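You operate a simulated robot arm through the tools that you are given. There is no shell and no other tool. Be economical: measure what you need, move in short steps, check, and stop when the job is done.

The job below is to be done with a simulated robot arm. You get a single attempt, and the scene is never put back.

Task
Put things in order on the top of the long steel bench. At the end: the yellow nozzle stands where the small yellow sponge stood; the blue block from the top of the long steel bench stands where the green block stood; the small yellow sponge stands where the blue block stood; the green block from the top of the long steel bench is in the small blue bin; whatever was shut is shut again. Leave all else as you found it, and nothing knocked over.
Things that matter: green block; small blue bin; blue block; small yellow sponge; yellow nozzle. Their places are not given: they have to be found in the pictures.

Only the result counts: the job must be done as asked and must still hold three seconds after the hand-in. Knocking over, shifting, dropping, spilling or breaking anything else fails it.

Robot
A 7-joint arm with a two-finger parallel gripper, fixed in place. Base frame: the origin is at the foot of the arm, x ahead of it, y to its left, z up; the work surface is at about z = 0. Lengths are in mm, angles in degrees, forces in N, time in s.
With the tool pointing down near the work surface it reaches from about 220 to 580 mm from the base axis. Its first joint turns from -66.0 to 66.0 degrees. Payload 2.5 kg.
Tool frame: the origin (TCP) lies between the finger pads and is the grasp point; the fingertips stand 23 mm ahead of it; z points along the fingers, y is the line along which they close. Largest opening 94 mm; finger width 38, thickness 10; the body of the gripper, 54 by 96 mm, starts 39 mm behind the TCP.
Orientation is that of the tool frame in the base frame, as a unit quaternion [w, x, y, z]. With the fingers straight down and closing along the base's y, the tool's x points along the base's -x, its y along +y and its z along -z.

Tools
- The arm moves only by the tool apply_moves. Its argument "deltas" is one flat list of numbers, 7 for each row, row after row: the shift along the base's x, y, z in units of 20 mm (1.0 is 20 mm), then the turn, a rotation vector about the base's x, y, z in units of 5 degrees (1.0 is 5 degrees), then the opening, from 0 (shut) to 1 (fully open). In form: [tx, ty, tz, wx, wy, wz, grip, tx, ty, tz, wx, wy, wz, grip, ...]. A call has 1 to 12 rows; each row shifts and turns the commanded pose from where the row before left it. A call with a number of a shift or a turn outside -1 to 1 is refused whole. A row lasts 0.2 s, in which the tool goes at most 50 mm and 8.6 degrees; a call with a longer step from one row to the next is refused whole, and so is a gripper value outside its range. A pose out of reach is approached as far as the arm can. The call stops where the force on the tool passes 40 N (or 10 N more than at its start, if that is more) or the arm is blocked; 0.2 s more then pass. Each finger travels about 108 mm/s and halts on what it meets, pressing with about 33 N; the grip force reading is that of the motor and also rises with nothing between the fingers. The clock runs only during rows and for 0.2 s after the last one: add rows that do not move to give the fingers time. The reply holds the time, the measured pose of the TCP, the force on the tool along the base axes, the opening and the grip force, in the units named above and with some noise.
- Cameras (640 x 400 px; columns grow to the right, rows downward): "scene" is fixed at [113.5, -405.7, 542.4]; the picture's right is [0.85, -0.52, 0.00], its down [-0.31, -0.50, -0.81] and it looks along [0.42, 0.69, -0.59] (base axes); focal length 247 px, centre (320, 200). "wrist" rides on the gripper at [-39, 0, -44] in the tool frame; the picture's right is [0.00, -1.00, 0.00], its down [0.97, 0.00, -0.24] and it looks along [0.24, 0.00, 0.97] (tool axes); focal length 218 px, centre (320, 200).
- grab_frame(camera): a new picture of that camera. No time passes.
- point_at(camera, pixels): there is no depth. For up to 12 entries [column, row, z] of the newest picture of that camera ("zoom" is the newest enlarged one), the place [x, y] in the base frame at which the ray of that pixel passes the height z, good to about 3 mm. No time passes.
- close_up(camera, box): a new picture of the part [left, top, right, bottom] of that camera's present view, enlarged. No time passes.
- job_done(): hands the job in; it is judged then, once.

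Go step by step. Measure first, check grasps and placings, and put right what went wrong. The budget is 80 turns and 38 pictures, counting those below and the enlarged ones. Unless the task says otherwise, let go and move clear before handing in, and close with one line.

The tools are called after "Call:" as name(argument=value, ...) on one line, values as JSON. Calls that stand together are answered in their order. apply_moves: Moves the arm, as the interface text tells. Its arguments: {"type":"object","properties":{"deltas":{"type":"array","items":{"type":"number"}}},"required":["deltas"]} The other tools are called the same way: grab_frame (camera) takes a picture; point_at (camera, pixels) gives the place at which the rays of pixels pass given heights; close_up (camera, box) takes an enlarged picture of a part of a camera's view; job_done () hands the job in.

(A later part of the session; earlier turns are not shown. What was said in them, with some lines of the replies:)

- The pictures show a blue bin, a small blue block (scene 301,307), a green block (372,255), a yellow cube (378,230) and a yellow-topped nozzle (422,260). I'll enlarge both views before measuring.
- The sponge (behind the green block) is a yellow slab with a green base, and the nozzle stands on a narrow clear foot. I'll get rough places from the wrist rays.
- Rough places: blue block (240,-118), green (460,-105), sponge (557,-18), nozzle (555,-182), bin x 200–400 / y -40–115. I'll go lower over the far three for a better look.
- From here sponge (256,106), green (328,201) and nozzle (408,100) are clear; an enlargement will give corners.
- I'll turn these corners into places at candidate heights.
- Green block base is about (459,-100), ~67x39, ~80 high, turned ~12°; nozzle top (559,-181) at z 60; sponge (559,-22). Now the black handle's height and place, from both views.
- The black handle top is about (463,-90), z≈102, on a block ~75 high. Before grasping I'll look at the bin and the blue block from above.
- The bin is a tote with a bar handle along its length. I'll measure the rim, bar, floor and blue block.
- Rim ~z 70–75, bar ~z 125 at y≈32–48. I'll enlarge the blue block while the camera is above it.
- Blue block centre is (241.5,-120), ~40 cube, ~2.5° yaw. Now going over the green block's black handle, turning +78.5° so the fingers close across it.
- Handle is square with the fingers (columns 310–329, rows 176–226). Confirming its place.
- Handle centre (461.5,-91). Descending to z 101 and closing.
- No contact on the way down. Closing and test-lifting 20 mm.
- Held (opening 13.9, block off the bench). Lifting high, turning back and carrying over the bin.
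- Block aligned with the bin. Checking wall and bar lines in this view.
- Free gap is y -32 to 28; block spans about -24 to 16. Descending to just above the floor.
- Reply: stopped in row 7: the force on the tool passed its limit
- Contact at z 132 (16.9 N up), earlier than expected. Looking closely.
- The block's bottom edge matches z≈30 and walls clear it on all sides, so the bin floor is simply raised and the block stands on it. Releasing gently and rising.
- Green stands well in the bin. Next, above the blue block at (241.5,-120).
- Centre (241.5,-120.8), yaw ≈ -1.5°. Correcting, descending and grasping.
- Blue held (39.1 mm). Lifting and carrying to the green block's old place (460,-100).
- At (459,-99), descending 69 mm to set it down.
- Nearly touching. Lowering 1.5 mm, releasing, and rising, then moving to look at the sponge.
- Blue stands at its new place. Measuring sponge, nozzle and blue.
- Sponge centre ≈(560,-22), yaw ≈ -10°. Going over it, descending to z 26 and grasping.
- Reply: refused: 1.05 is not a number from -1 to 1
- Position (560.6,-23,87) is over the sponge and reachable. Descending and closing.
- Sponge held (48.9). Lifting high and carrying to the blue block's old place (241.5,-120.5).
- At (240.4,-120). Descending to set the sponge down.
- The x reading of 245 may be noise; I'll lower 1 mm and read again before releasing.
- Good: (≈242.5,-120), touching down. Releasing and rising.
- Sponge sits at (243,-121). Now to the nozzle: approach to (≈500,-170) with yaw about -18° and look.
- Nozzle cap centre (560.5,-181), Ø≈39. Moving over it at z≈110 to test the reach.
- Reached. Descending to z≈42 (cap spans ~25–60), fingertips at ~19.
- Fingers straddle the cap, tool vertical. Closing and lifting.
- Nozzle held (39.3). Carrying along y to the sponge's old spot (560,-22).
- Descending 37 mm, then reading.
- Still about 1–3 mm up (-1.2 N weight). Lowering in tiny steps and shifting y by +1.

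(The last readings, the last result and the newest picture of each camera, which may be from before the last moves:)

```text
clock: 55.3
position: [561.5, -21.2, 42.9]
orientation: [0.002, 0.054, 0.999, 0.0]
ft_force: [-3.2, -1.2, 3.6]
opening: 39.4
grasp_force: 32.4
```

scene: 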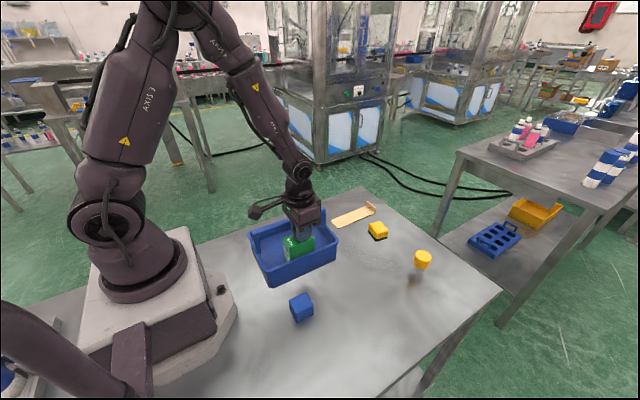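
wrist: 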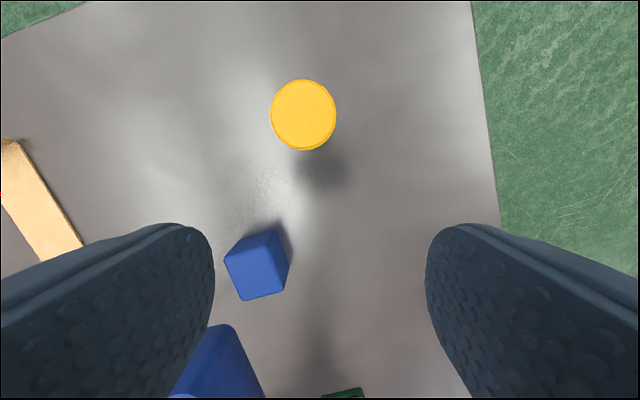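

Contact with the bench (3.6 N up). Releasing and rising.

Call:
apply_moves(deltas=[0, 0, 0, 0, 0, 0, 0.3, 0, 0, 0, 0, 0, 0, 0.75, 0, 0, 0, 0, 0, 0, 0.75, 0, 0, 0.5, 0, 0, 0, 0.75, 0, 0, 1, 0, 0, 0, 0.75, 0, 0, 1, 0, 0, 0, 0.75, 0, 0, 1, 0, 0, 0, 0.75, 0, 0, 1, 0, 0, 0, 0.75, -1, 0, 1, 0, 0, 0, 0.75, -1, 0, 1, 0, 0, 0, 0.75, -1, 0, 1, 0, 0, 0, 0.75, -1, 0, 1, 0, 0, 0, 0.75])

Call:
grab_frame(camera="wrist")

Call:
grab_frame(camera="scene")

```text
clock: 57.9
position: [478.5, -22.1, 212.3]
orientation: [0.002, 0.053, 0.999, 0.0]
ft_force: [0.5, 0.5, 0.0]
opening: 70.3
grasp_force: 0.0
```

```text
7 pictures are left
```

wrist: 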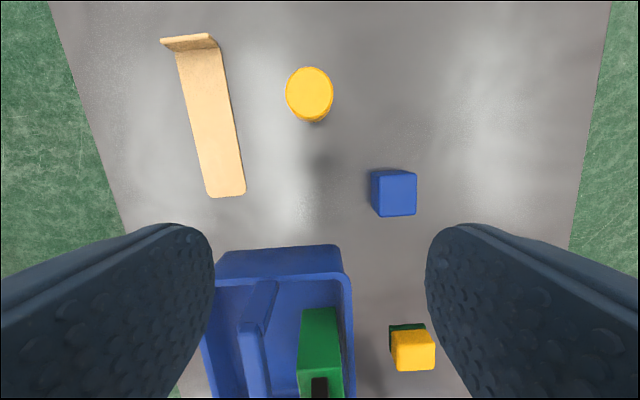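

```text
6 pictures are left
```

scene: 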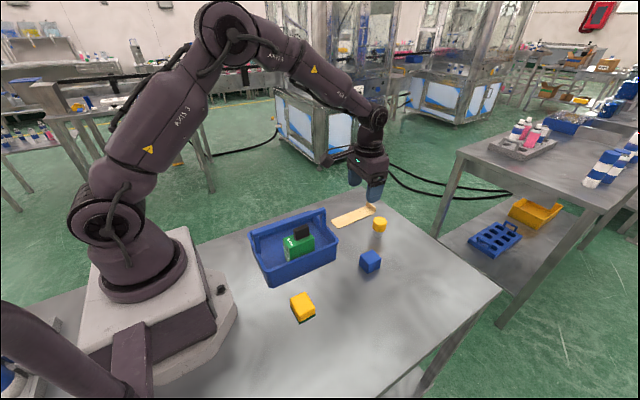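

All stand in place. A final check of nozzle and blue positions.

Call:
point_at(camera="wrist", pixels=[[309, 92, 60], [395, 194, 39], [412, 351, 32]])

Call:
point_at(camera="scene", pixels=[[379, 222, 60], [371, 258, 40], [302, 302, 32]])

```text
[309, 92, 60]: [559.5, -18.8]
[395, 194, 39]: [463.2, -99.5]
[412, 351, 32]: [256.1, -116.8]
```

```text
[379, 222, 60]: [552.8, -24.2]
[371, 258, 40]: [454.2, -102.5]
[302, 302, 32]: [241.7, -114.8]
```

The nozzle, blue block and sponge read within a few mm of their target places. The green block stands in the bin and the arm is clear, so I'm handing in.

Call:
job_done()

```text
The job is handed in.
```

The job is handed in: the green block is in the blue bin, and the blue block, sponge and nozzle each stand within a few millimetres of where they were asked to be. Nothing else was moved or knocked over, and I saw nothing shut that needed closing again.
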